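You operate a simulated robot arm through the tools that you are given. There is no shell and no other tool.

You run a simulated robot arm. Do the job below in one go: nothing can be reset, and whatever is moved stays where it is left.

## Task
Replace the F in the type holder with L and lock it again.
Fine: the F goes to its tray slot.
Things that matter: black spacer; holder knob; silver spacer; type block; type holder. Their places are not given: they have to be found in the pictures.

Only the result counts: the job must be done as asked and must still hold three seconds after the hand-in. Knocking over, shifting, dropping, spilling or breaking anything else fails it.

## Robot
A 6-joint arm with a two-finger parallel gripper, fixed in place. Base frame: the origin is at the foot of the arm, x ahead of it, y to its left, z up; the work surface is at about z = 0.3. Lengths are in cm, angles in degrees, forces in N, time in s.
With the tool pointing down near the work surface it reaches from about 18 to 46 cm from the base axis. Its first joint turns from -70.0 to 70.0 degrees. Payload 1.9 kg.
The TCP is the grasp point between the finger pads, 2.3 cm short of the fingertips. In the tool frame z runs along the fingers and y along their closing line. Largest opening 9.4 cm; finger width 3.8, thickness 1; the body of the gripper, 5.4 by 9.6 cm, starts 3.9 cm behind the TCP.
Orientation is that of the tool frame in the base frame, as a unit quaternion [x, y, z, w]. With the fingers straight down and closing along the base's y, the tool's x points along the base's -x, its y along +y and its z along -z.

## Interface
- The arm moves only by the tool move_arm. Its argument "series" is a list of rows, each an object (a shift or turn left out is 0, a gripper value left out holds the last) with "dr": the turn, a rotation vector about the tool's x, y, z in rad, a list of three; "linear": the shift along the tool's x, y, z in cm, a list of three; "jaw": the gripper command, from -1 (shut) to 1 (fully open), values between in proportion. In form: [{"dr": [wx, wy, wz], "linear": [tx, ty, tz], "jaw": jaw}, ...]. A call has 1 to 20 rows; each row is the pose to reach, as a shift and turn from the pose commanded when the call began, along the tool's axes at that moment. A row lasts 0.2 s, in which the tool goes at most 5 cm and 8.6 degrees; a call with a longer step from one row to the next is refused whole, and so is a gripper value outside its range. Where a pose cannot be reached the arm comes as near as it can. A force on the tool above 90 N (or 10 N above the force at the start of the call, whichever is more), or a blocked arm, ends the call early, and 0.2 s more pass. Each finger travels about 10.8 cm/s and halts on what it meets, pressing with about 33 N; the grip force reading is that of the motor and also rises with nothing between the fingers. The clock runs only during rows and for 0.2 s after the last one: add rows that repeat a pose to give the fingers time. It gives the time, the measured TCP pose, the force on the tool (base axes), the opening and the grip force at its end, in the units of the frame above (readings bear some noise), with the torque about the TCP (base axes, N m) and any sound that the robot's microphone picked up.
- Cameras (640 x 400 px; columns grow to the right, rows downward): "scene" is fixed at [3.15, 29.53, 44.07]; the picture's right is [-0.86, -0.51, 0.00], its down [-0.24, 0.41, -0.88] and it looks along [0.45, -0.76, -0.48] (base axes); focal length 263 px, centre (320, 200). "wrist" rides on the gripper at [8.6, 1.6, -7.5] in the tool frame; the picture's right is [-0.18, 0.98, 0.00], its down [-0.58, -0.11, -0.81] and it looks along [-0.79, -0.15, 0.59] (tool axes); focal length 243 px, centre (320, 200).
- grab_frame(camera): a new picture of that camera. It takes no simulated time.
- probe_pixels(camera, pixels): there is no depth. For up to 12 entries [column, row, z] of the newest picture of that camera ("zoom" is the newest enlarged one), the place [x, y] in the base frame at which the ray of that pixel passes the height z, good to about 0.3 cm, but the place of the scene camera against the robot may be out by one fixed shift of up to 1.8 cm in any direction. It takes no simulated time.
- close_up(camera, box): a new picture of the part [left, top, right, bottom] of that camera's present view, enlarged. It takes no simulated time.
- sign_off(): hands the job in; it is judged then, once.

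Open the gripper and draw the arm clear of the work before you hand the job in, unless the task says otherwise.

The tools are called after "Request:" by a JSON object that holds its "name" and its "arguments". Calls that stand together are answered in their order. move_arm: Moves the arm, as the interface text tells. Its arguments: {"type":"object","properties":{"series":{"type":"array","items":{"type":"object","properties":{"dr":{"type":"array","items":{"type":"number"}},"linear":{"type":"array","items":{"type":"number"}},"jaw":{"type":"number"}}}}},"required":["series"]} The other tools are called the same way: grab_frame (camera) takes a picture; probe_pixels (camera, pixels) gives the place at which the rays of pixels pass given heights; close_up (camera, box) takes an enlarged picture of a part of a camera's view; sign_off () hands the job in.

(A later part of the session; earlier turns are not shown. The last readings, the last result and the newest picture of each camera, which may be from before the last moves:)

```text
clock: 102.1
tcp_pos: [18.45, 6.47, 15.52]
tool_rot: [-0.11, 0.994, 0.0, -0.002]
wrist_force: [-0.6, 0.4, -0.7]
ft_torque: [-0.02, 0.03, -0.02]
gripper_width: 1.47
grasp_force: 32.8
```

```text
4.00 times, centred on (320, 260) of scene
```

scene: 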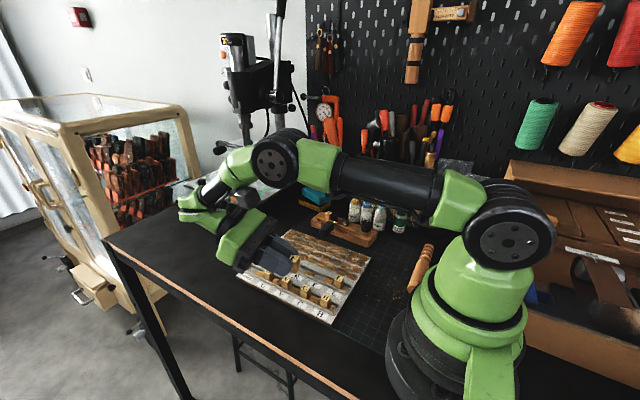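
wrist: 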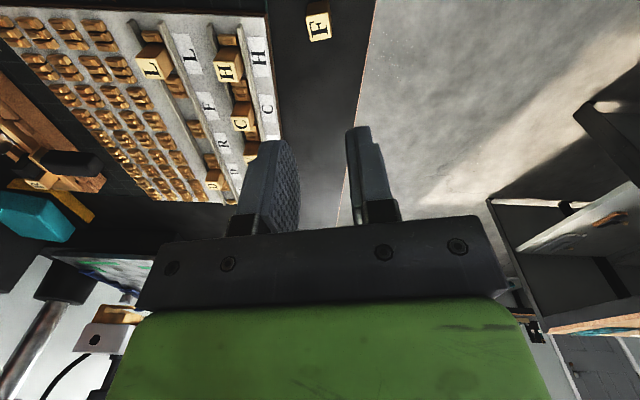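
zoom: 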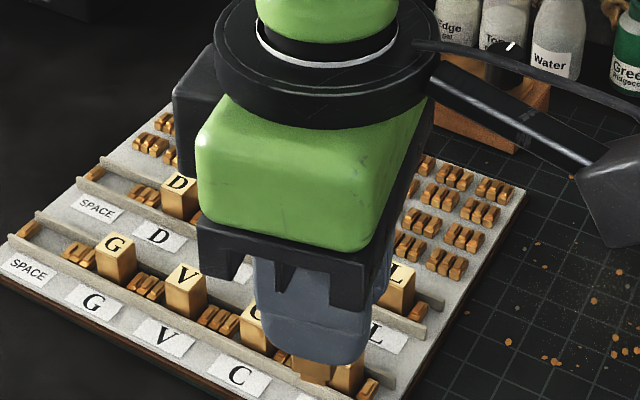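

F is firmly held and upright. I carry it at height to above its slot, turning the hand back to yaw 0.

Request:
{"name": "move_arm", "arguments": {"series": [{"linear": [-1.07, -3.36, 0], "dr": [0, 0, 0.055]}, {"linear": [-2.14, -6.72, 0], "dr": [0, 0, 0.11]}, {"linear": [-3.21, -10.1, 0], "dr": [0, 0, 0.165]}, {"linear": [-4.28, -13.45, 0], "dr": [0, 0, 0.218]}, {"linear": [-4.28, -13.45, 3], "dr": [0, 0, 0.218]}, {"linear": [-4.28, -13.45, 3], "dr": [0, 0, 0.218]}]}}

Request:
{"name": "grab_frame", "arguments": {"camera": "wrist"}}

Request:
{"name": "close_up", "arguments": {"camera": "wrist", "box": [240, 0, 400, 120]}}

```text
clock: 103.5
tcp_pos: [25.36, -5.77, 12.44]
tool_rot: [0.0, 1.0, 0.0, -0.001]
wrist_force: [-0.1, 0.1, -0.3]
ft_torque: [0.0, 0.01, 0.02]
gripper_width: 1.5
grasp_force: 33.2
```

```text
taken
```

wrist: 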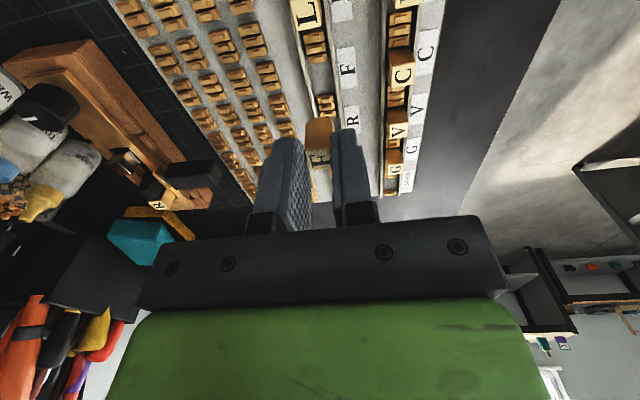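

```text
3.33 times, centred on (320, 60) of wrist
```

zoom: 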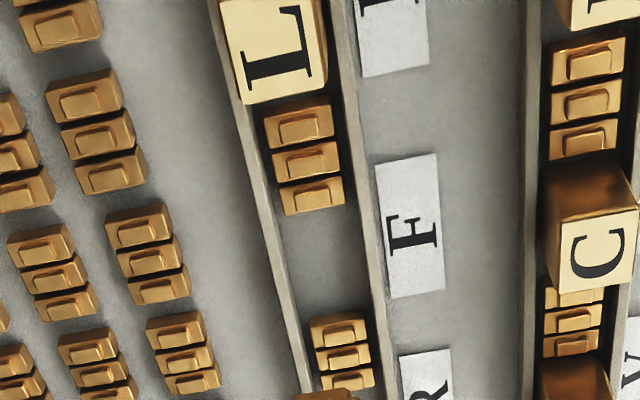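

Using this view, the gap runs from about x=24.7 to 27.2, and the other letters sit against their robot-side stub. I aim for x≈25.62, y≈-5.70 and come down to z≈7.3 for a check.

Request:
{"name": "move_arm", "arguments": {"series": [{"linear": [-0.26, 0.07, 2]}, {"linear": [-0.26, 0.07, 4]}, {"linear": [-0.26, 0.07, 5.1]}, {"linear": [-0.26, 0.07, 5.1]}]}}

Request:
{"name": "close_up", "arguments": {"camera": "wrist", "box": [240, 50, 400, 150]}}

Request:
{"name": "close_up", "arguments": {"camera": "scene", "box": [298, 245, 362, 285]}}

```text
clock: 104.5
tcp_pos: [25.73, -5.67, 7.39]
tool_rot: [0.0, 1.0, 0.0, -0.001]
wrist_force: [-0.8, 0.0, -0.4]
ft_torque: [0.01, 0.04, -0.01]
gripper_width: 1.5
grasp_force: 33.1
```

```text
4.00 times, centred on (320, 100) of wrist
```

zoom: 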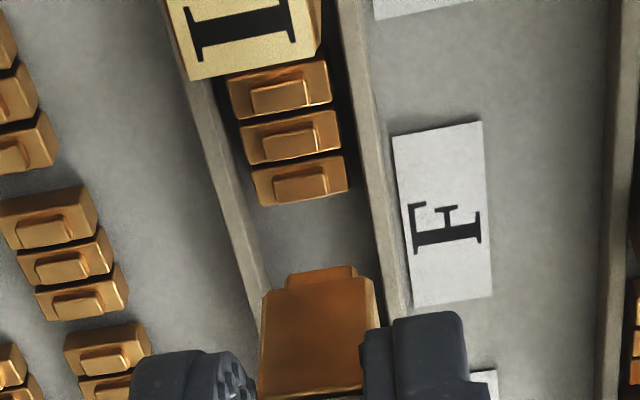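

```text
10.00 times, centred on (330, 265) of scene
```

zoom: 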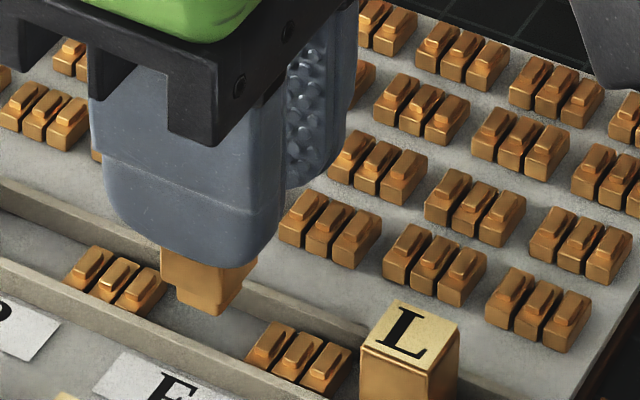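

F's foot is now between both stubs with about 0.5 cm or more each side, and its y matches L. I shift 0.2 cm toward the robot to match L's placement and lower further.

Request:
{"name": "move_arm", "arguments": {"series": [{"linear": [0.2, -0.06, 0]}, {"linear": [0.2, -0.06, 0.8]}, {"linear": [0.2, -0.06, 1.3]}, {"linear": [0.2, -0.06, 1.3]}]}}

Request:
{"name": "close_up", "arguments": {"camera": "wrist", "box": [240, 60, 400, 160]}}

Request:
{"name": "close_up", "arguments": {"camera": "scene", "box": [298, 250, 362, 290]}}

```text
clock: 105.5
tcp_pos: [25.37, -5.86, 6.12]
tool_rot: [0.001, 1.0, 0.0, -0.002]
wrist_force: [0.6, -0.4, -0.3]
ft_torque: [-0.02, -0.01, -0.02]
gripper_width: 1.5
grasp_force: 33.3
```

```text
4.00 times, centred on (320, 110) of wrist
```

zoom: 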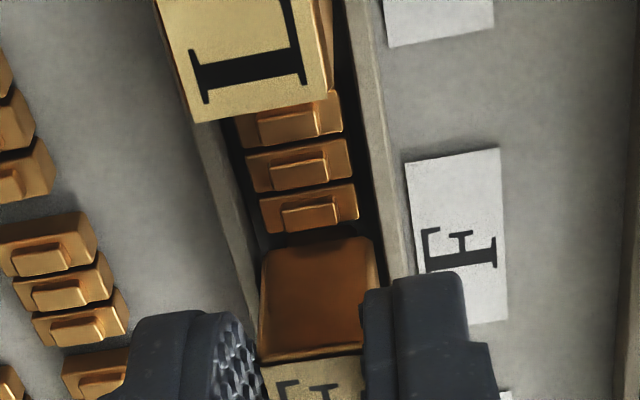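

```text
10.00 times, centred on (330, 270) of scene
```

zoom: 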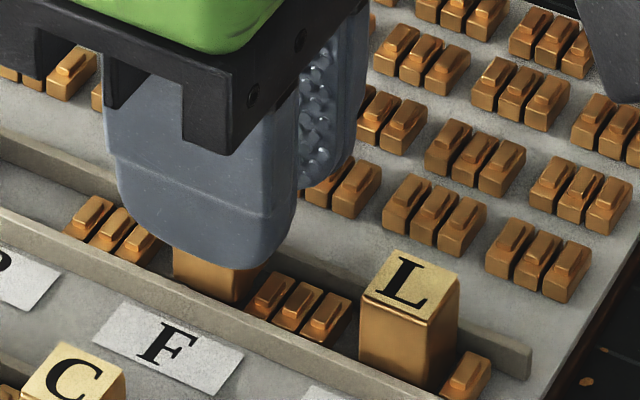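

Clearances now match L's own placement (about 0.4 cm on the near side). I lower in small steps to the floor.

Request:
{"name": "move_arm", "arguments": {"series": [{"linear": [0, 0, 0.2]}, {"linear": [0, 0, 0.35]}, {"linear": [0, 0, 0.35]}]}}

Request:
{"name": "move_arm", "arguments": {"series": [{"linear": [0, 0, 0.12]}, {"linear": [0, 0, 0.12]}]}}

```text
clock: 106.3
tcp_pos: [25.32, -5.66, 5.58]
tool_rot: [0.0, 1.0, 0.0, -0.001]
wrist_force: [3.1, -0.3, 0.4]
ft_torque: [-0.02, -0.08, 0.05]
gripper_width: 1.51
grasp_force: 32.9
```

```text
clock: 106.9
tcp_pos: [25.4, -5.62, 5.56]
tool_rot: [0.0, 1.0, 0.0, 0.0]
wrist_force: [2.9, -1.3, 0.8]
ft_torque: [-0.02, -0.12, 0.05]
gripper_width: 1.48
grasp_force: 33.3
```

A 3 N sideways force says F is brushing the near stub. I shift 0.15 cm away from it and continue down.

Request:
{"name": "move_arm", "arguments": {"series": [{"linear": [-0.15, 0, -0.1]}, {"linear": [-0.15, 0, -0.1]}]}}

Request:
{"name": "move_arm", "arguments": {"series": [{"linear": [0, 0, 0.15]}, {"linear": [0, 0, 0.22]}, {"linear": [0, 0, 0.22]}]}}

```text
clock: 107.5
tcp_pos: [25.5, -5.7, 5.65]
tool_rot: [0.0, 1.0, 0.0, -0.002]
wrist_force: [-0.8, -0.1, -0.3]
ft_torque: [-0.01, 0.0, -0.01]
gripper_width: 1.5
grasp_force: 33.1
```

```text
clock: 108.3
tcp_pos: [25.56, -5.74, 5.51]
tool_rot: [0.0, 1.0, 0.0, -0.001]
wrist_force: [-3.1, 1.7, 24.0]
ft_torque: [0.06, 0.05, -0.02]
gripper_width: 1.5
grasp_force: 33.2
```

Contact (24 N) is centred under F, so its foot is flat on the channel floor. I ease the load and open gently.

Request:
{"name": "move_arm", "arguments": {"series": [{"linear": [0, 0, -0.1]}, {"linear": [0, 0, -0.1]}]}}

Request:
{"name": "move_arm", "arguments": {"series": [{"jaw": -0.66}, {"jaw": -0.62}, {"jaw": -0.55}, {"jaw": -0.45}, {"jaw": -0.45}]}}

Request:
{"name": "close_up", "arguments": {"camera": "wrist", "box": [240, 80, 400, 180]}}

Request:
{"name": "close_up", "arguments": {"camera": "scene", "box": [298, 250, 362, 290]}}

```text
clock: 108.9
tcp_pos: [25.52, -5.7, 5.52]
tool_rot: [0.0, 1.0, -0.001, -0.002]
wrist_force: [0.4, -1.9, -0.6]
ft_torque: [0.01, -0.01, 0.01]
gripper_width: 1.5
grasp_force: 32.9
```

```text
clock: 110.1
tcp_pos: [25.52, -5.74, 5.49]
tool_rot: [0.0, 1.0, 0.0, -0.002]
wrist_force: [-0.5, 0.7, 0.1]
ft_torque: [0.0, 0.0, -0.01]
gripper_width: 2.59
grasp_force: 0.0
```

```text
4.00 times, centred on (320, 130) of wrist
```

zoom: 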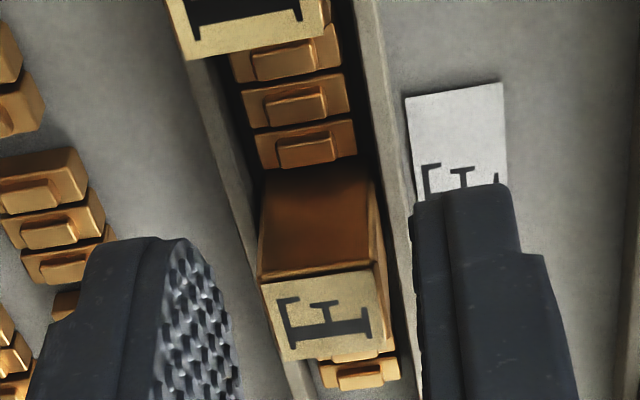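

```text
10.00 times, centred on (330, 270) of scene
```

zoom: 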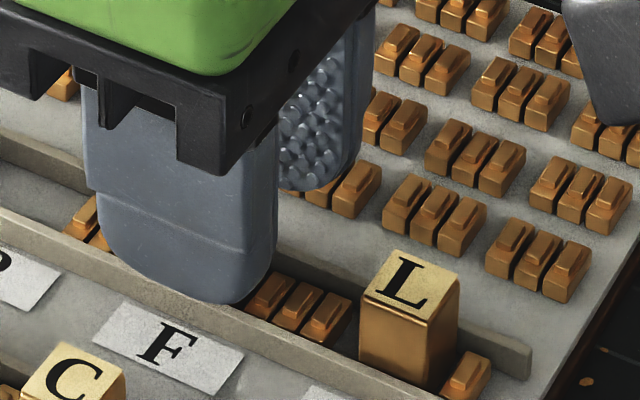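

F stands upright in its slot. I rise straight up carefully.

Request:
{"name": "move_arm", "arguments": {"series": [{"linear": [0, 0, -0.6]}, {"linear": [0, 0, -1.6]}, {"linear": [0, 0, -4]}, {"linear": [0, 0, -7]}, {"linear": [0, 0, -7]}]}}

Request:
{"name": "grab_frame", "arguments": {"camera": "wrist"}}

Request:
{"name": "close_up", "arguments": {"camera": "scene", "box": [270, 230, 380, 310]}}

Request:
{"name": "close_up", "arguments": {"camera": "wrist", "box": [240, 20, 400, 120]}}

```text
clock: 111.3
tcp_pos: [25.51, -5.78, 12.51]
tool_rot: [0.0, 1.0, -0.001, -0.002]
wrist_force: [-0.6, -0.1, -0.2]
ft_torque: [0.02, -0.02, -0.01]
gripper_width: 2.58
grasp_force: 0.1
```

```text
taken
```

wrist: 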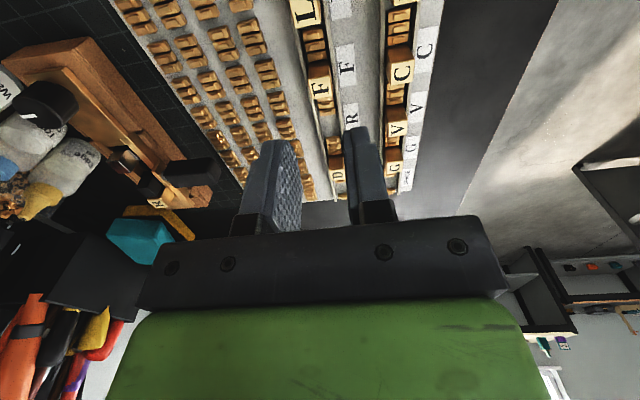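

```text
5.00 times, centred on (325, 270) of scene
```

zoom: 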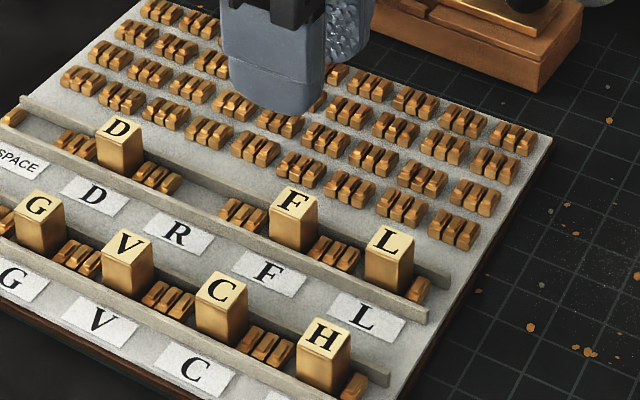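

```text
4.00 times, centred on (320, 70) of wrist
```

zoom: 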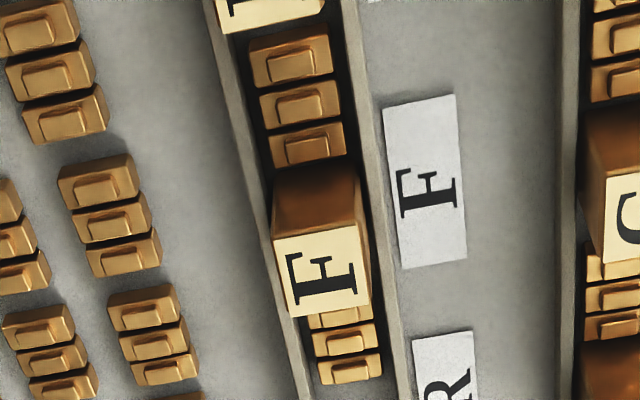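

F is standing in its slot, aligned like the others. Next I move above L for its grasp.

Request:
{"name": "move_arm", "arguments": {"series": [{"linear": [2.2, 0.05, 0]}, {"linear": [4.45, 0.08, 0]}, {"linear": [4.45, 0.08, 2]}, {"linear": [4.45, 0.08, 2]}]}}

Request:
{"name": "close_up", "arguments": {"camera": "wrist", "box": [240, 40, 400, 140]}}

```text
clock: 112.3
tcp_pos: [21.23, -5.66, 10.56]
tool_rot: [0.001, 1.0, -0.001, -0.002]
wrist_force: [0.3, 0.6, 0.4]
ft_torque: [0.0, -0.01, -0.01]
gripper_width: 2.59
grasp_force: 0.1
```

```text
4.00 times, centred on (320, 90) of wrist
```

zoom: 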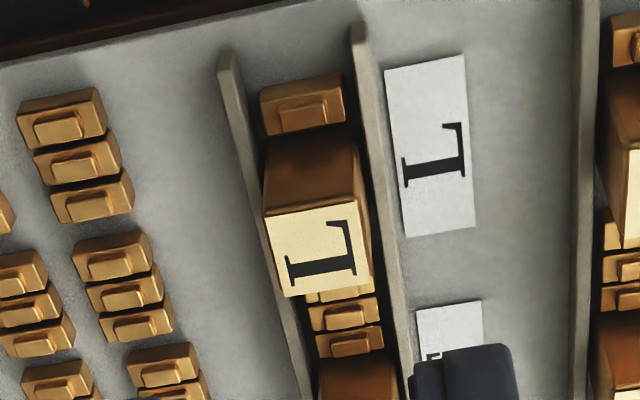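

L's top centre is right on the hand axis (px (320,103)). I go down and close on its top 0.9 cm.

Request:
{"name": "move_arm", "arguments": {"series": [{"linear": [0.05, 0, 2]}, {"linear": [0.05, 0, 4]}, {"linear": [0.05, 0, 5.05]}, {"linear": [0.05, 0, 5.05]}, {"linear": [0.05, 0, 5.05], "jaw": -0.7}, {"linear": [0.05, 0, 5.05], "jaw": -1}, {"linear": [0.05, 0, 5.05], "jaw": -1}]}}

Request:
{"name": "close_up", "arguments": {"camera": "wrist", "box": [240, 80, 400, 180]}}

```text
clock: 113.9
tcp_pos: [21.11, -5.71, 5.38]
tool_rot: [0.001, 1.0, 0.0, -0.002]
wrist_force: [-0.5, 0.1, -0.3]
ft_torque: [0.0, -0.03, -0.02]
gripper_width: 1.47
grasp_force: 32.6
```

```text
4.00 times, centred on (320, 130) of wrist
```

zoom: 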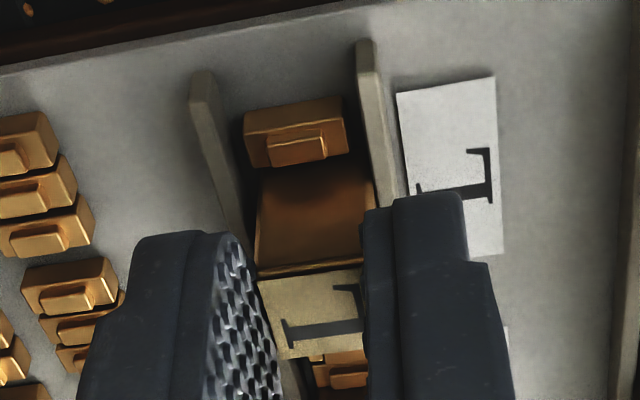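

I have L at 1.47 cm. I lift it clear and carry it to above the holder, turning the hand to the channel's angle.

Request:
{"name": "move_arm", "arguments": {"series": [{"linear": [0, 0, -0.6]}, {"linear": [0, 0, -2]}, {"linear": [0, 0, -5]}, {"linear": [0, 0, -9]}, {"linear": [0, 0, -11]}, {"linear": [-1.6, -3.2, -11], "dr": [0, 0, 0.012]}, {"linear": [-3.2, -6.4, -11], "dr": [0, 0, 0.024]}, {"linear": [-4.8, -9.6, -11], "dr": [0, 0, 0.036]}, {"linear": [-6.4, -12.8, -11], "dr": [0, 0, 0.05]}, {"linear": [-8.0, -16, -11], "dr": [0, 0, 0.063]}, {"linear": [-9.3, -18.6, -11], "dr": [0, 0, 0.076]}, {"linear": [-9.3, -18.6, -11], "dr": [0, 0, 0.076]}]}}

Request:
{"name": "grab_frame", "arguments": {"camera": "wrist"}}

Request:
{"name": "close_up", "arguments": {"camera": "wrist", "box": [240, 0, 400, 120]}}

Request:
{"name": "close_up", "arguments": {"camera": "scene", "box": [270, 190, 390, 310]}}

```text
clock: 116.5
tcp_pos: [30.52, -24.21, 16.4]
tool_rot: [0.038, 0.999, 0.0, -0.002]
wrist_force: [0.0, 0.1, -0.8]
ft_torque: [0.01, 0.01, 0.0]
gripper_width: 1.5
grasp_force: 33.0
```

```text
taken
```

wrist: 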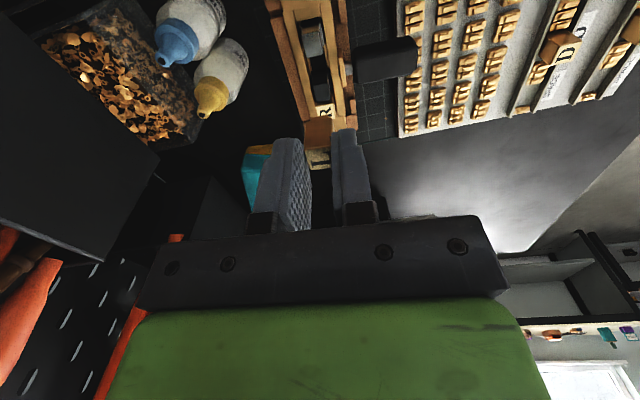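

```text
3.33 times, centred on (320, 60) of wrist
```

zoom: 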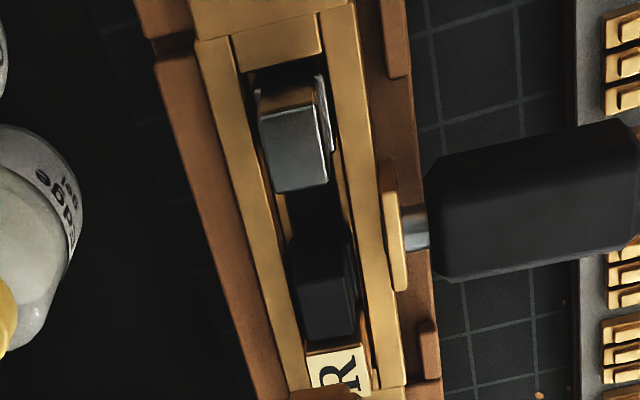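

```text
3.33 times, centred on (330, 250) of scene
```

zoom: 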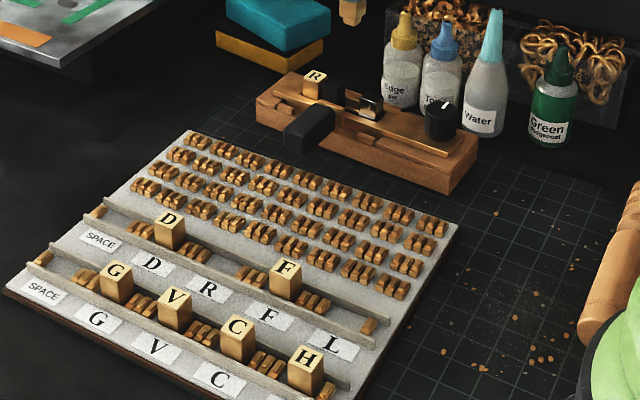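

In the holder there's a gap of about 1.9 cm between silver and black, centred roughly (-0.25,-0.2) cm in tool x,y from the hand axis. I go down to just above the spacers and measure again.

Request:
{"name": "move_arm", "arguments": {"series": [{"linear": [-0.2, -0.2, 2]}, {"linear": [-0.2, -0.2, 4.5]}, {"linear": [-0.2, -0.2, 6.1]}, {"linear": [-0.2, -0.2, 6.1]}]}}

Request:
{"name": "close_up", "arguments": {"camera": "wrist", "box": [240, 40, 400, 140]}}

Request:
{"name": "close_up", "arguments": {"camera": "scene", "box": [310, 190, 374, 230]}}

```text
clock: 117.5
tcp_pos: [30.73, -24.46, 10.29]
tool_rot: [0.039, 0.999, 0.0, -0.002]
wrist_force: [1.1, 1.0, 0.3]
ft_torque: [0.02, -0.01, -0.01]
gripper_width: 1.49
grasp_force: 32.9
```

```text
4.00 times, centred on (320, 90) of wrist
```

zoom: 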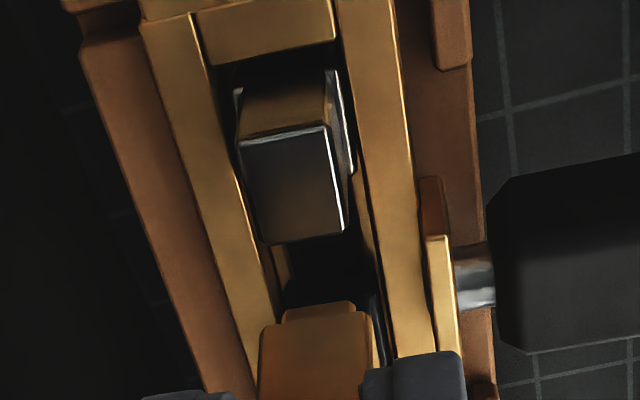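

```text
10.00 times, centred on (342, 210) of scene
```

zoom: 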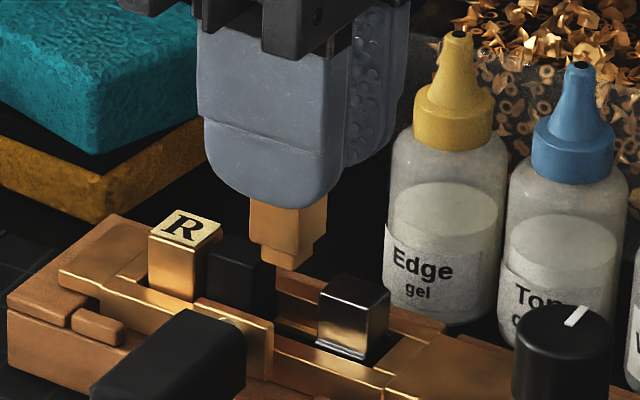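

L hangs with its foot over the gap, and the two views put it within 0.1 cm of centre. I nudge (+0.08,-0.05) in tool axes and lower in stages with force checks.

Request:
{"name": "move_arm", "arguments": {"series": [{"linear": [0.08, -0.05, 0]}, {"linear": [0.08, -0.05, 0.6]}, {"linear": [0.08, -0.05, 1.1]}, {"linear": [0.08, -0.05, 1.1]}]}}

Request:
{"name": "close_up", "arguments": {"camera": "wrist", "box": [260, 60, 380, 150]}}

Request:
{"name": "close_up", "arguments": {"camera": "scene", "box": [318, 200, 366, 230]}}

```text
clock: 118.5
tcp_pos: [30.47, -24.52, 9.21]
tool_rot: [0.038, 0.999, 0.0, -0.001]
wrist_force: [-0.8, 0.1, -0.8]
ft_torque: [0.0, 0.02, -0.04]
gripper_width: 1.48
grasp_force: 32.9
```

```text
4.44 times, centred on (320, 105) of wrist
```

zoom: 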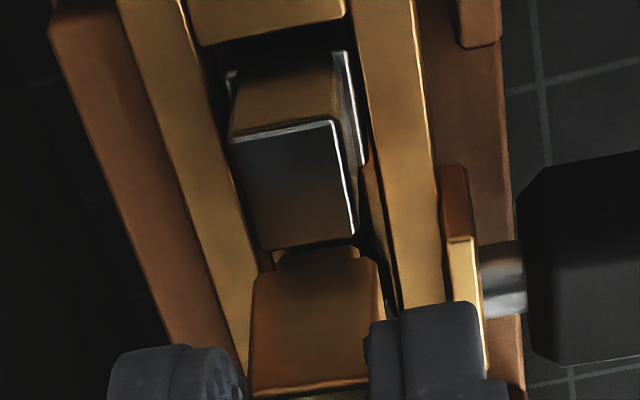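

```text
13.33 times, centred on (342, 215) of scene
```

zoom: 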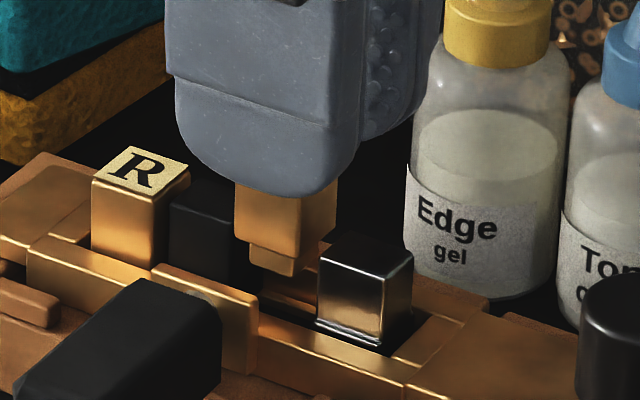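

Clearances look like about 0.45 cm to silver and 0.3 cm to black. I lower into the channel, watching the force.

Request:
{"name": "move_arm", "arguments": {"series": [{"linear": [0, 0, 0.4]}, {"linear": [0, 0, 0.8]}, {"linear": [0, 0, 0.8]}]}}

Request:
{"name": "close_up", "arguments": {"camera": "scene", "box": [318, 200, 366, 230]}}

Request:
{"name": "close_up", "arguments": {"camera": "wrist", "box": [260, 60, 380, 150]}}

```text
clock: 119.3
tcp_pos: [30.48, -24.58, 8.36]
tool_rot: [0.038, 0.999, 0.0, -0.001]
wrist_force: [0.6, 0.7, 0.0]
ft_torque: [0.0, 0.01, 0.03]
gripper_width: 1.5
grasp_force: 32.8
```

```text
13.33 times, centred on (342, 215) of scene
```

zoom: 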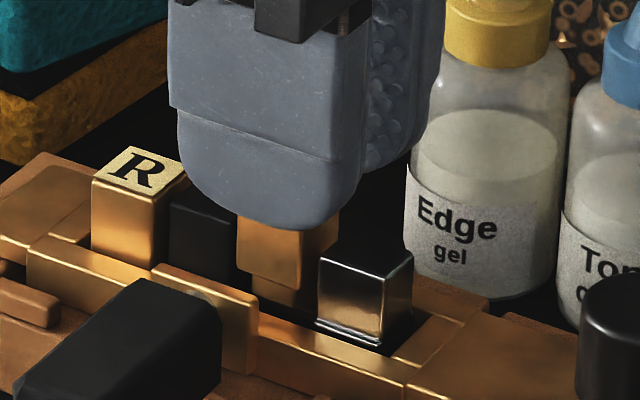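

```text
4.44 times, centred on (320, 105) of wrist
```

zoom: 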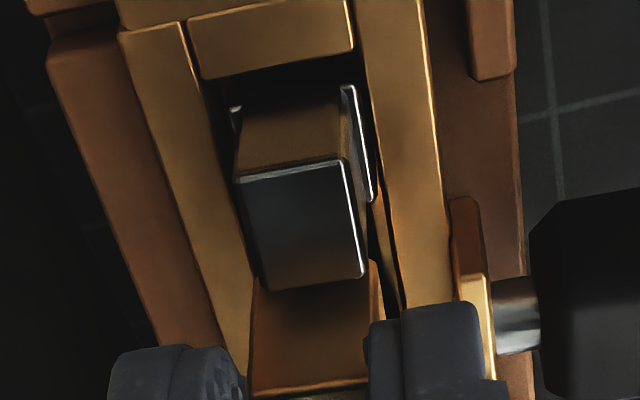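

No force and L is entering between the spacers. I keep lowering.

Request:
{"name": "move_arm", "arguments": {"series": [{"linear": [0, 0, 0.3]}, {"linear": [0, 0, 0.6]}, {"linear": [0, 0, 0.6]}]}}

Request:
{"name": "move_arm", "arguments": {"series": [{"linear": [0, 0, 0.2]}, {"linear": [0, 0, 0.4]}, {"linear": [0, 0, 0.4]}]}}

```text
clock: 120.1
tcp_pos: [30.45, -24.43, 7.83]
tool_rot: [0.039, 0.999, 0.0, -0.002]
wrist_force: [-0.6, 0.8, -0.6]
ft_torque: [0.01, 0.02, 0.04]
gripper_width: 1.48
grasp_force: 32.7
```

```text
clock: 120.9
tcp_pos: [30.56, -24.45, 7.34]
tool_rot: [0.038, 0.999, -0.001, -0.001]
wrist_force: [-0.3, 1.1, 9.9]
ft_torque: [0.1, -0.01, 0.01]
gripper_width: 1.48
grasp_force: 33.2
```

There's a 10 N contact slightly early, on the +y side, so L is probably catching the right inner edge. I look, then raise a little and shift toward -y.

Request:
{"name": "move_arm", "arguments": {"series": [{"linear": [0, 0, -0.3]}, {"linear": [0, 0, -0.3]}]}}

Request:
{"name": "close_up", "arguments": {"camera": "wrist", "box": [270, 80, 370, 160]}}

Request:
{"name": "close_up", "arguments": {"camera": "scene", "box": [318, 200, 366, 230]}}

```text
clock: 121.5
tcp_pos: [30.51, -24.59, 7.6]
tool_rot: [0.039, 0.999, -0.001, -0.001]
wrist_force: [0.1, 0.3, -0.7]
ft_torque: [-0.02, 0.03, 0.01]
gripper_width: 1.52
grasp_force: 33.1
```

```text
5.00 times, centred on (320, 120) of wrist
```

zoom: 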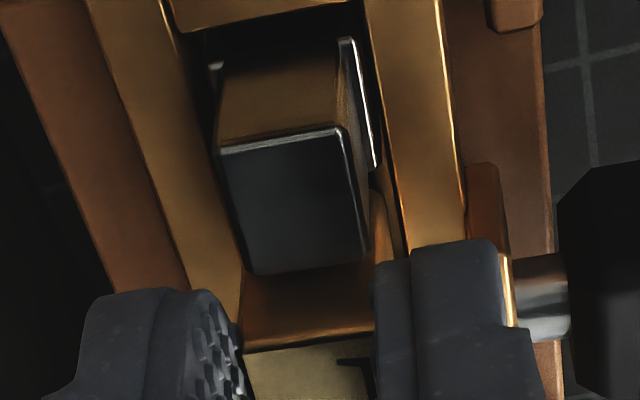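

```text
13.33 times, centred on (342, 215) of scene
```

zoom: 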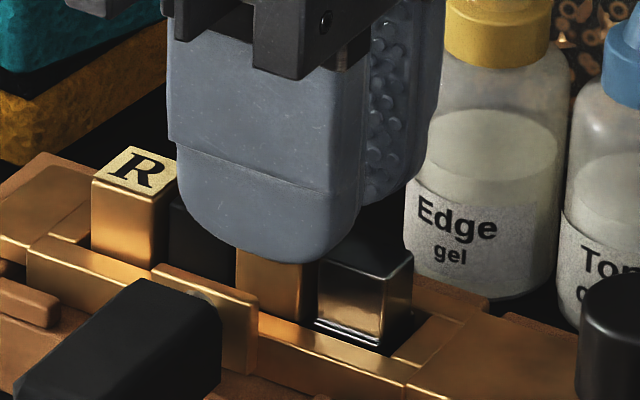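

Taking all the height evidence together, the holder floor is near z≈3.0, so that contact was probably L seated on the floor. I lower again and read force and torque.

Request:
{"name": "move_arm", "arguments": {"series": [{"linear": [0, 0, 0.2]}, {"linear": [0, 0, 0.34]}, {"linear": [0, 0, 0.34]}]}}

Request:
{"name": "close_up", "arguments": {"camera": "scene", "box": [318, 200, 366, 230]}}

```text
clock: 122.3
tcp_pos: [30.35, -24.44, 7.41]
tool_rot: [0.038, 0.999, 0.0, -0.002]
wrist_force: [-0.2, -0.1, -0.5]
ft_torque: [0.01, -0.02, 0.01]
gripper_width: 1.49
grasp_force: 33.2
```

```text
13.33 times, centred on (342, 215) of scene
```

zoom: 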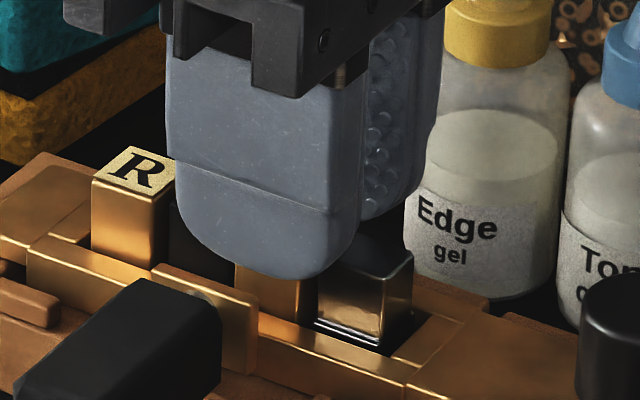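

No contact now at the same level. I go on in 0.12 cm steps.

Request:
{"name": "move_arm", "arguments": {"series": [{"linear": [0, 0, 0.12]}, {"linear": [0, 0, 0.12]}]}}

Request:
{"name": "move_arm", "arguments": {"series": [{"linear": [0, 0, 0.12]}, {"linear": [0, 0, 0.12]}]}}

```text
clock: 122.9
tcp_pos: [30.4, -24.43, 7.24]
tool_rot: [0.039, 0.999, 0.0, -0.002]
wrist_force: [0.1, 0.0, -1.5]
ft_torque: [-0.03, 0.0, 0.0]
gripper_width: 1.5
grasp_force: 32.7
```

```text
clock: 123.5
tcp_pos: [30.44, -24.51, 7.11]
tool_rot: [0.039, 0.999, 0.0, -0.002]
wrist_force: [-0.1, 0.2, -0.7]
ft_torque: [0.03, 0.0, -0.01]
gripper_width: 1.48
grasp_force: 32.8
```

Request:
{"name": "move_arm", "arguments": {"series": [{"linear": [0, 0, 0.12]}, {"linear": [0, 0, 0.12]}]}}

Request:
{"name": "close_up", "arguments": {"camera": "scene", "box": [318, 200, 366, 230]}}

Request:
{"name": "close_up", "arguments": {"camera": "wrist", "box": [270, 90, 370, 170]}}

```text
clock: 124.1
tcp_pos: [30.28, -24.52, 7.1]
tool_rot: [0.039, 0.999, -0.001, -0.001]
wrist_force: [-3.3, 0.7, 12.8]
ft_torque: [0.06, 0.14, -0.05]
gripper_width: 1.51
grasp_force: 33.1
```

```text
13.33 times, centred on (342, 215) of scene
```

zoom: 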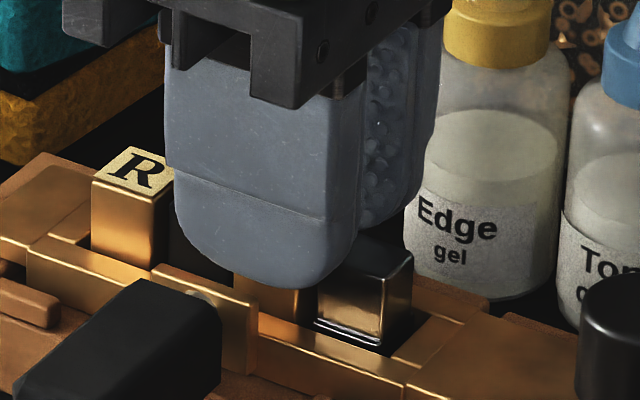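

```text
5.00 times, centred on (320, 130) of wrist
```

zoom: 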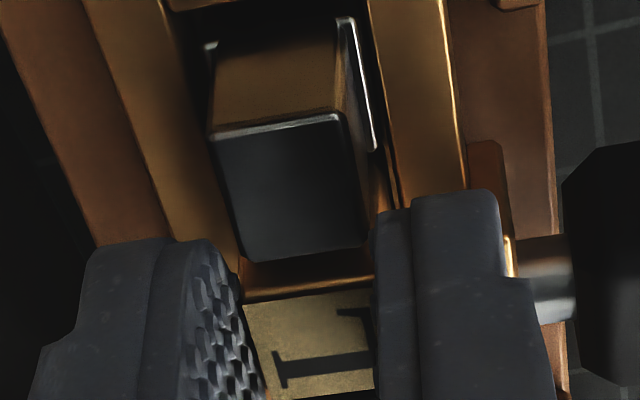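

L sits on the channel floor: 13 N, centred. I ease up slightly and open just enough to release.

Request:
{"name": "move_arm", "arguments": {"series": [{"linear": [0, 0, -0.1]}, {"linear": [0, 0, -0.1]}, {"linear": [0, 0, -0.1], "jaw": -0.64}, {"linear": [0, 0, -0.1], "jaw": -0.58}, {"linear": [0, 0, -0.1], "jaw": -0.53}, {"linear": [0, 0, -0.1], "jaw": -0.53}]}}

Request:
{"name": "close_up", "arguments": {"camera": "wrist", "box": [270, 90, 370, 190]}}

Request:
{"name": "close_up", "arguments": {"camera": "scene", "box": [318, 200, 366, 230]}}

```text
clock: 125.5
tcp_pos: [30.29, -24.5, 7.12]
tool_rot: [0.039, 0.999, 0.0, -0.002]
wrist_force: [-0.6, -0.1, 0.1]
ft_torque: [-0.02, -0.03, -0.02]
gripper_width: 2.23
grasp_force: 0.2
```

```text
4.00 times, centred on (320, 140) of wrist
```

zoom: 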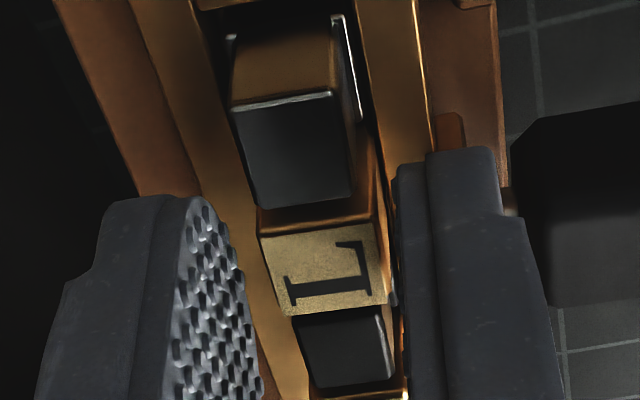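

```text
13.33 times, centred on (342, 215) of scene
```

zoom: 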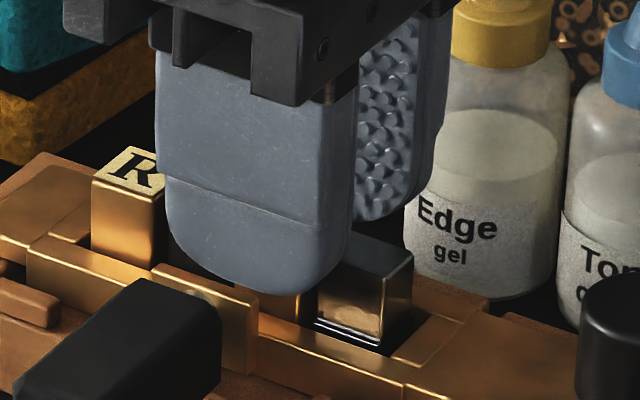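

L is standing between silver and black. I rise straight up and look at the holder.

Request:
{"name": "move_arm", "arguments": {"series": [{"linear": [0, 0, -0.6]}, {"linear": [0, 0, -1.6]}, {"linear": [0, 0, -5]}, {"linear": [0, 0, -9]}, {"linear": [0, 0, -11]}, {"linear": [0, 0, -11]}]}}

Request:
{"name": "close_up", "arguments": {"camera": "scene", "box": [310, 195, 390, 245]}}

Request:
{"name": "close_up", "arguments": {"camera": "wrist", "box": [240, 0, 400, 120]}}

```text
clock: 126.9
tcp_pos: [30.47, -24.37, 18.16]
tool_rot: [0.038, 0.999, 0.0, -0.001]
wrist_force: [-0.4, -0.2, -0.2]
ft_torque: [-0.03, 0.01, 0.0]
gripper_width: 2.23
grasp_force: 0.0
```

```text
8.00 times, centred on (350, 220) of scene
```

zoom: 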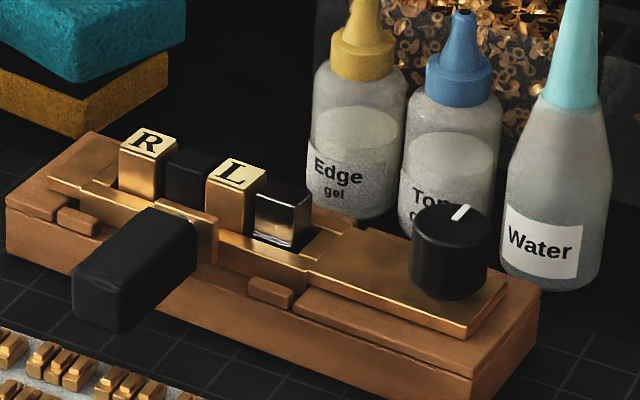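

```text
3.33 times, centred on (320, 60) of wrist
```

zoom: 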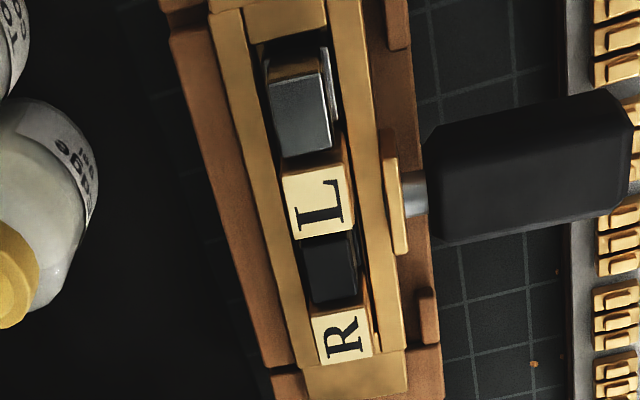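

L stands where F was, at the same height as R. Next comes locking: I move above the knob near (22.85,-23.95) and turn the hand about 86° clockwise so it can turn counter-clockwise through the full range.

Request:
{"name": "move_arm", "arguments": {"series": [{"linear": [2.5, -0.05, 0], "dr": [0, 0, 0.14]}, {"linear": [5, -0.1, 0], "dr": [0, 0, 0.28]}, {"linear": [7.61, -0.16, 0], "dr": [0, 0, 0.42]}, {"linear": [7.61, -0.16, 1], "dr": [0, 0, 0.56], "jaw": 0}, {"linear": [7.61, -0.16, 2], "dr": [0, 0, 0.7], "jaw": 0}, {"linear": [7.61, -0.16, 3], "dr": [0, 0, 0.84], "jaw": 0}, {"linear": [7.61, -0.16, 4], "dr": [0, 0, 0.98], "jaw": 0}, {"linear": [7.61, -0.16, 5], "dr": [0, 0, 1.12], "jaw": 0}, {"linear": [7.61, -0.16, 6], "dr": [0, 0, 1.26], "jaw": 0}, {"linear": [7.61, -0.16, 6], "dr": [0, 0, 1.4], "jaw": 0}, {"linear": [7.61, -0.16, 6], "dr": [0, 0, 1.46], "jaw": 0}, {"linear": [7.61, -0.16, 6], "dr": [0, 0, 1.46], "jaw": 0}]}}

Request:
{"name": "close_up", "arguments": {"camera": "wrist", "box": [260, 40, 388, 140]}}

Request:
{"name": "grab_frame", "arguments": {"camera": "wrist"}}

```text
clock: 129.5
tcp_pos: [22.81, -23.98, 12.28]
tool_rot: [0.695, 0.719, -0.002, -0.002]
wrist_force: [0.7, 0.1, -0.2]
ft_torque: [-0.04, 0.05, -0.02]
gripper_width: 4.69
grasp_force: 0.0
```

```text
4.00 times, centred on (324, 90) of wrist
```

zoom: 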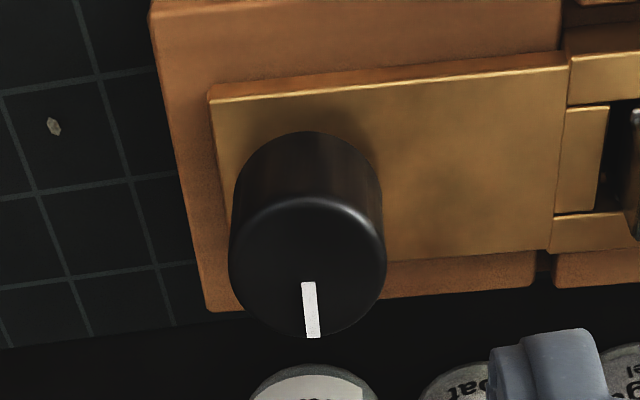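

```text
taken
```

wrist: 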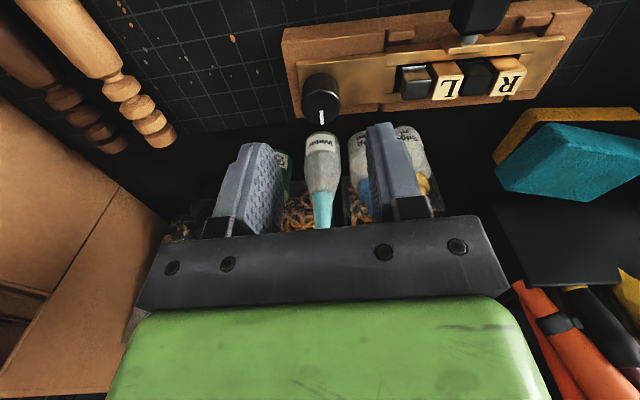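

The knob's centre is at px (321,107), within 0.12 cm of the hand axis, with its mark pointing toward -y. I go down to z≈7 and grip it.

Request:
{"name": "move_arm", "arguments": {"series": [{"linear": [0.12, 0.05, 2]}, {"linear": [0.12, 0.05, 4]}, {"linear": [0.12, 0.05, 5.25]}, {"linear": [0.12, 0.05, 5.25]}, {"linear": [0.12, 0.05, 5.25], "jaw": -0.3}, {"linear": [0.12, 0.05, 5.25], "jaw": -1}, {"linear": [0.12, 0.05, 5.25], "jaw": -1}]}}

Request:
{"name": "close_up", "arguments": {"camera": "wrist", "box": [280, 110, 376, 230]}}

```text
clock: 131.1
tcp_pos: [23.0, -24.03, 6.94]
tool_rot: [0.695, 0.719, -0.002, -0.002]
wrist_force: [-3.2, 0.0, -0.2]
ft_torque: [-0.02, 0.04, 0.0]
gripper_width: 2.41
grasp_force: 33.3
```

```text
3.33 times, centred on (328, 170) of wrist
```

zoom: 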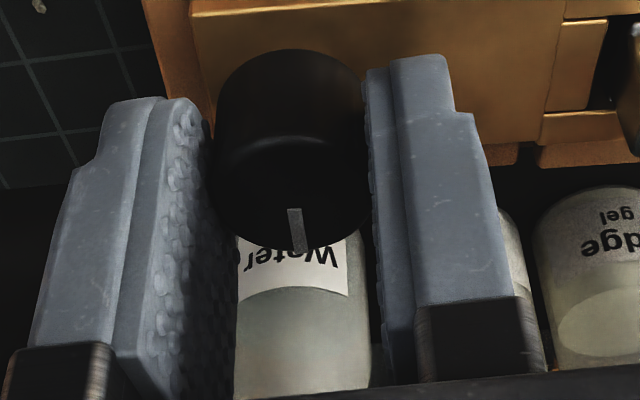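

I have the knob again. I turn counter-clockwise about 80°, toward the original locked mark angle.

Request:
{"name": "move_arm", "arguments": {"series": [{"dr": [0, 0, -0.12]}, {"dr": [0, 0, -0.24]}, {"dr": [0, 0, -0.36]}, {"dr": [0, 0, -0.48]}, {"dr": [0, 0, -0.6]}, {"dr": [0, 0, -0.72]}, {"dr": [0, 0, -0.84]}, {"dr": [0, 0, -0.96]}, {"dr": [0, 0, -1.08]}, {"dr": [0, 0, -1.2]}, {"dr": [0, 0, -1.32]}, {"dr": [0, 0, -1.44]}, {"dr": [0, 0, -1.44]}]}}

Request:
{"name": "close_up", "arguments": {"camera": "wrist", "box": [280, 110, 376, 230]}}

Request:
{"name": "close_up", "arguments": {"camera": "scene", "box": [310, 195, 390, 245]}}

```text
clock: 133.9
tcp_pos: [22.86, -23.86, 6.86]
tool_rot: [0.047, 0.999, 0.0, -0.001]
wrist_force: [-4.0, -0.1, 15.3]
ft_torque: [-0.08, -0.23, 0.0]
gripper_width: 2.4
grasp_force: 33.4
```

```text
3.33 times, centred on (328, 170) of wrist
```

zoom: 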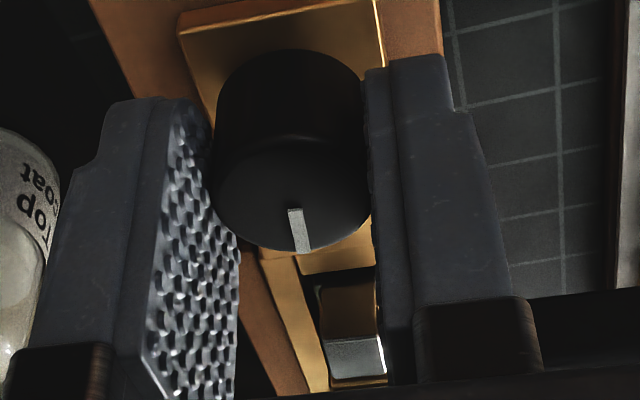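

```text
8.00 times, centred on (350, 220) of scene
```

zoom: 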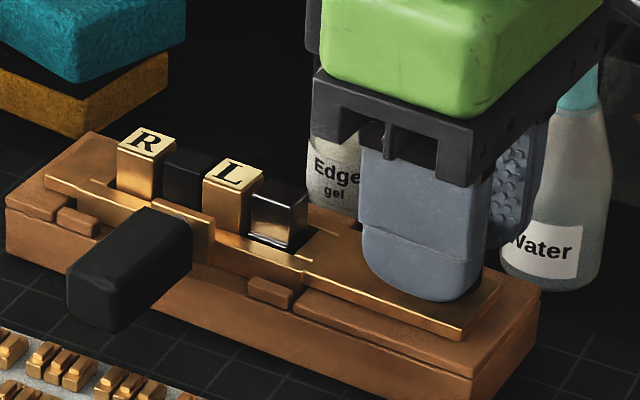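

The knob followed the hand and the silver block is advancing on L. I continue counter-clockwise until it stops or slips.

Request:
{"name": "move_arm", "arguments": {"series": [{"dr": [0, 0, -0.1], "linear": [0, 0, -0.05]}, {"dr": [0, 0, -0.2], "linear": [0, 0, -0.08]}, {"dr": [0, 0, -0.3], "linear": [0, 0, -0.08]}, {"dr": [0, 0, -0.4], "linear": [0, 0, -0.08]}, {"dr": [0, 0, -0.5], "linear": [0, 0, -0.08]}, {"dr": [0, 0, -0.5], "linear": [0, 0, -0.08]}]}}

Request:
{"name": "close_up", "arguments": {"camera": "wrist", "box": [280, 110, 376, 230]}}

Request:
{"name": "close_up", "arguments": {"camera": "scene", "box": [310, 195, 390, 245]}}

```text
clock: 135.3
tcp_pos: [22.95, -23.96, 6.98]
tool_rot: [-0.201, 0.98, 0.0, -0.002]
wrist_force: [0.7, -1.2, -1.7]
ft_torque: [-0.04, 0.37, -0.02]
gripper_width: 2.38
grasp_force: 32.6
```

```text
3.33 times, centred on (328, 170) of wrist
```

zoom: 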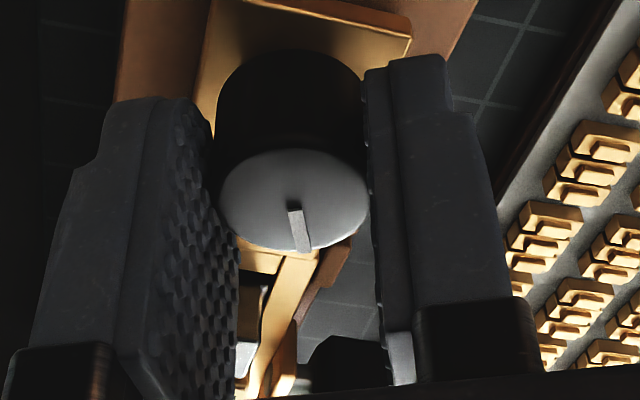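

```text
8.00 times, centred on (350, 220) of scene
```

zoom: 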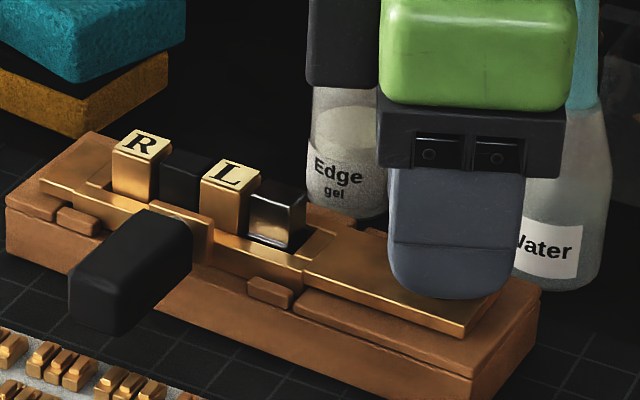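

The mark is near its original angle and still following. I continue to the stop.

Request:
{"name": "move_arm", "arguments": {"series": [{"dr": [0, 0, -0.1]}, {"dr": [0, 0, -0.2]}, {"dr": [0, 0, -0.3]}, {"dr": [0, 0, -0.4]}, {"dr": [0, 0, -0.5]}, {"dr": [0, 0, -0.5]}]}}

Request:
{"name": "close_up", "arguments": {"camera": "wrist", "box": [280, 110, 376, 230]}}

Request:
{"name": "close_up", "arguments": {"camera": "scene", "box": [310, 195, 390, 245]}}

```text
clock: 136.7
tcp_pos: [23.0, -23.96, 7.03]
tool_rot: [-0.438, 0.899, 0.0, -0.001]
wrist_force: [2.5, -3.1, -0.4]
ft_torque: [-0.18, 0.23, -0.27]
gripper_width: 2.52
grasp_force: 33.3
```

```text
3.33 times, centred on (328, 170) of wrist
```

zoom: 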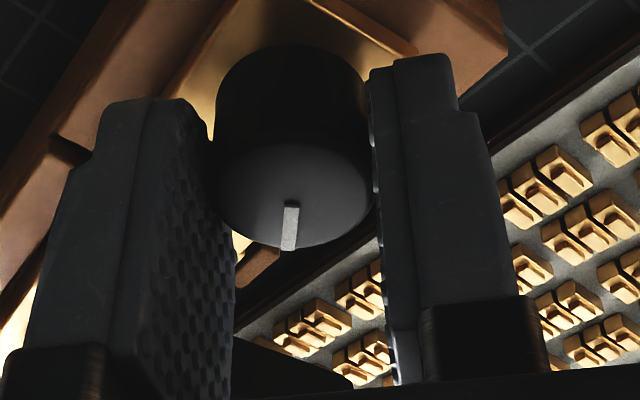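

```text
8.00 times, centred on (350, 220) of scene
```

zoom: 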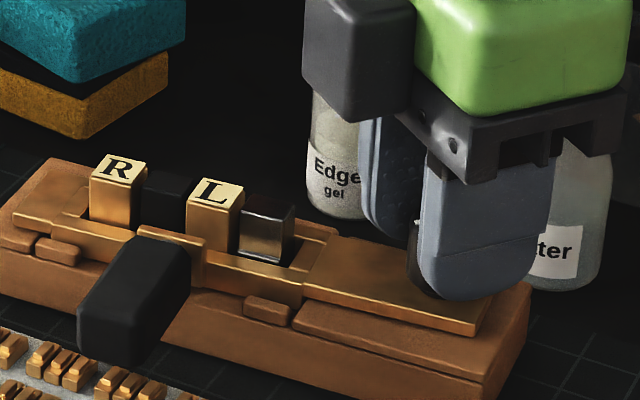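

The knob reached its stop, but this time the grip held and the whole holder swung slightly counter-clockwise. I stop, release the knob gently and rise to measure.

Request:
{"name": "move_arm", "arguments": {"series": [{"jaw": -0.4}, {"jaw": 0}, {"jaw": 0}, {"linear": [0, 0, -3]}, {"linear": [0, 0, -7]}, {"linear": [0, 0, -11]}, {"linear": [0, 0, -13]}, {"linear": [0, 0, -13]}]}}

Request:
{"name": "close_up", "arguments": {"camera": "scene", "box": [281, 180, 409, 260]}}

Request:
{"name": "close_up", "arguments": {"camera": "scene", "box": [310, 195, 390, 245]}}

```text
clock: 138.5
tcp_pos: [22.94, -23.94, 20.02]
tool_rot: [-0.436, 0.9, 0.001, -0.001]
wrist_force: [-1.0, -0.4, 0.3]
ft_torque: [0.01, 0.0, 0.0]
gripper_width: 4.69
grasp_force: 0.0
```

```text
5.00 times, centred on (345, 220) of scene
```

zoom: 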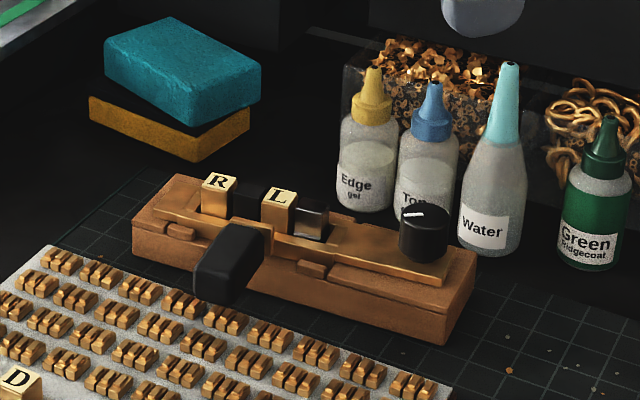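

```text
8.00 times, centred on (350, 220) of scene
```

zoom: 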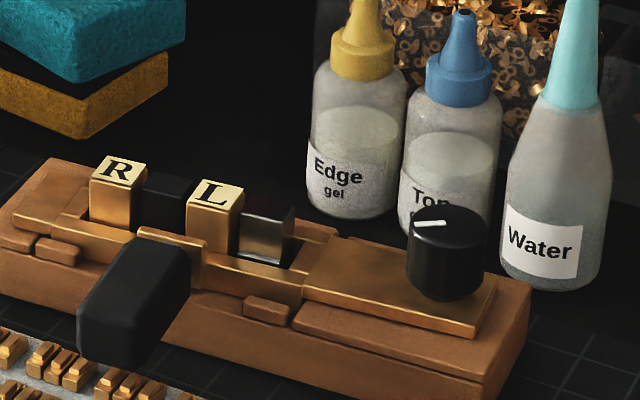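

The wooden base has swung about 7° counter-clockwise around the knob (its R end moved toward +y) and the knob mark is back at its locked direction. I return the hand to yaw 0 and measure the base's angle against my earlier view from the same pose.

Request:
{"name": "move_arm", "arguments": {"series": [{"dr": [0, 0, 0.14]}, {"dr": [0, 0, 0.28]}, {"dr": [0, 0, 0.42]}, {"dr": [0, 0, 0.56]}, {"dr": [0, 0, 0.7]}, {"dr": [0, 0, 0.84]}, {"dr": [0, 0, 0.902]}, {"dr": [0, 0, 0.902]}]}}

Request:
{"name": "grab_frame", "arguments": {"camera": "wrist"}}

Request:
{"name": "close_up", "arguments": {"camera": "wrist", "box": [260, 20, 420, 160]}}

Request:
{"name": "close_up", "arguments": {"camera": "wrist", "box": [228, -40, 452, 160]}}

```text
clock: 140.3
tcp_pos: [22.83, -23.94, 19.83]
tool_rot: [0.0, 1.0, 0.0, -0.003]
wrist_force: [0.1, -0.6, 0.1]
ft_torque: [0.0, 0.01, 0.04]
gripper_width: 4.7
grasp_force: 0.1
```

```text
taken
```

wrist: 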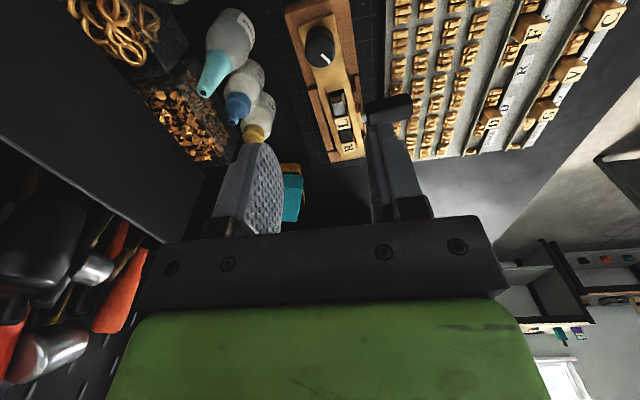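

```text
2.86 times, centred on (340, 90) of wrist
```

zoom: 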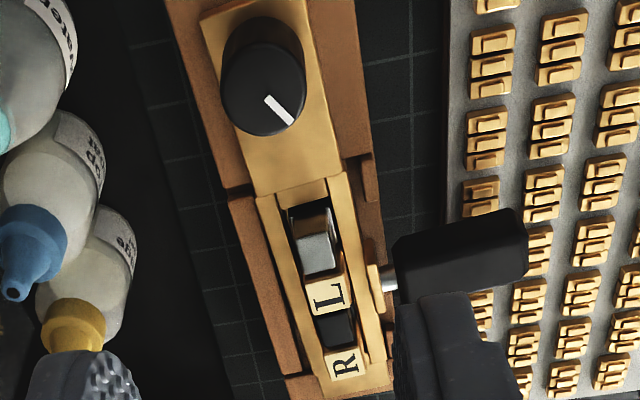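

```text
refused: -40 is not a number from 0 to 400
```

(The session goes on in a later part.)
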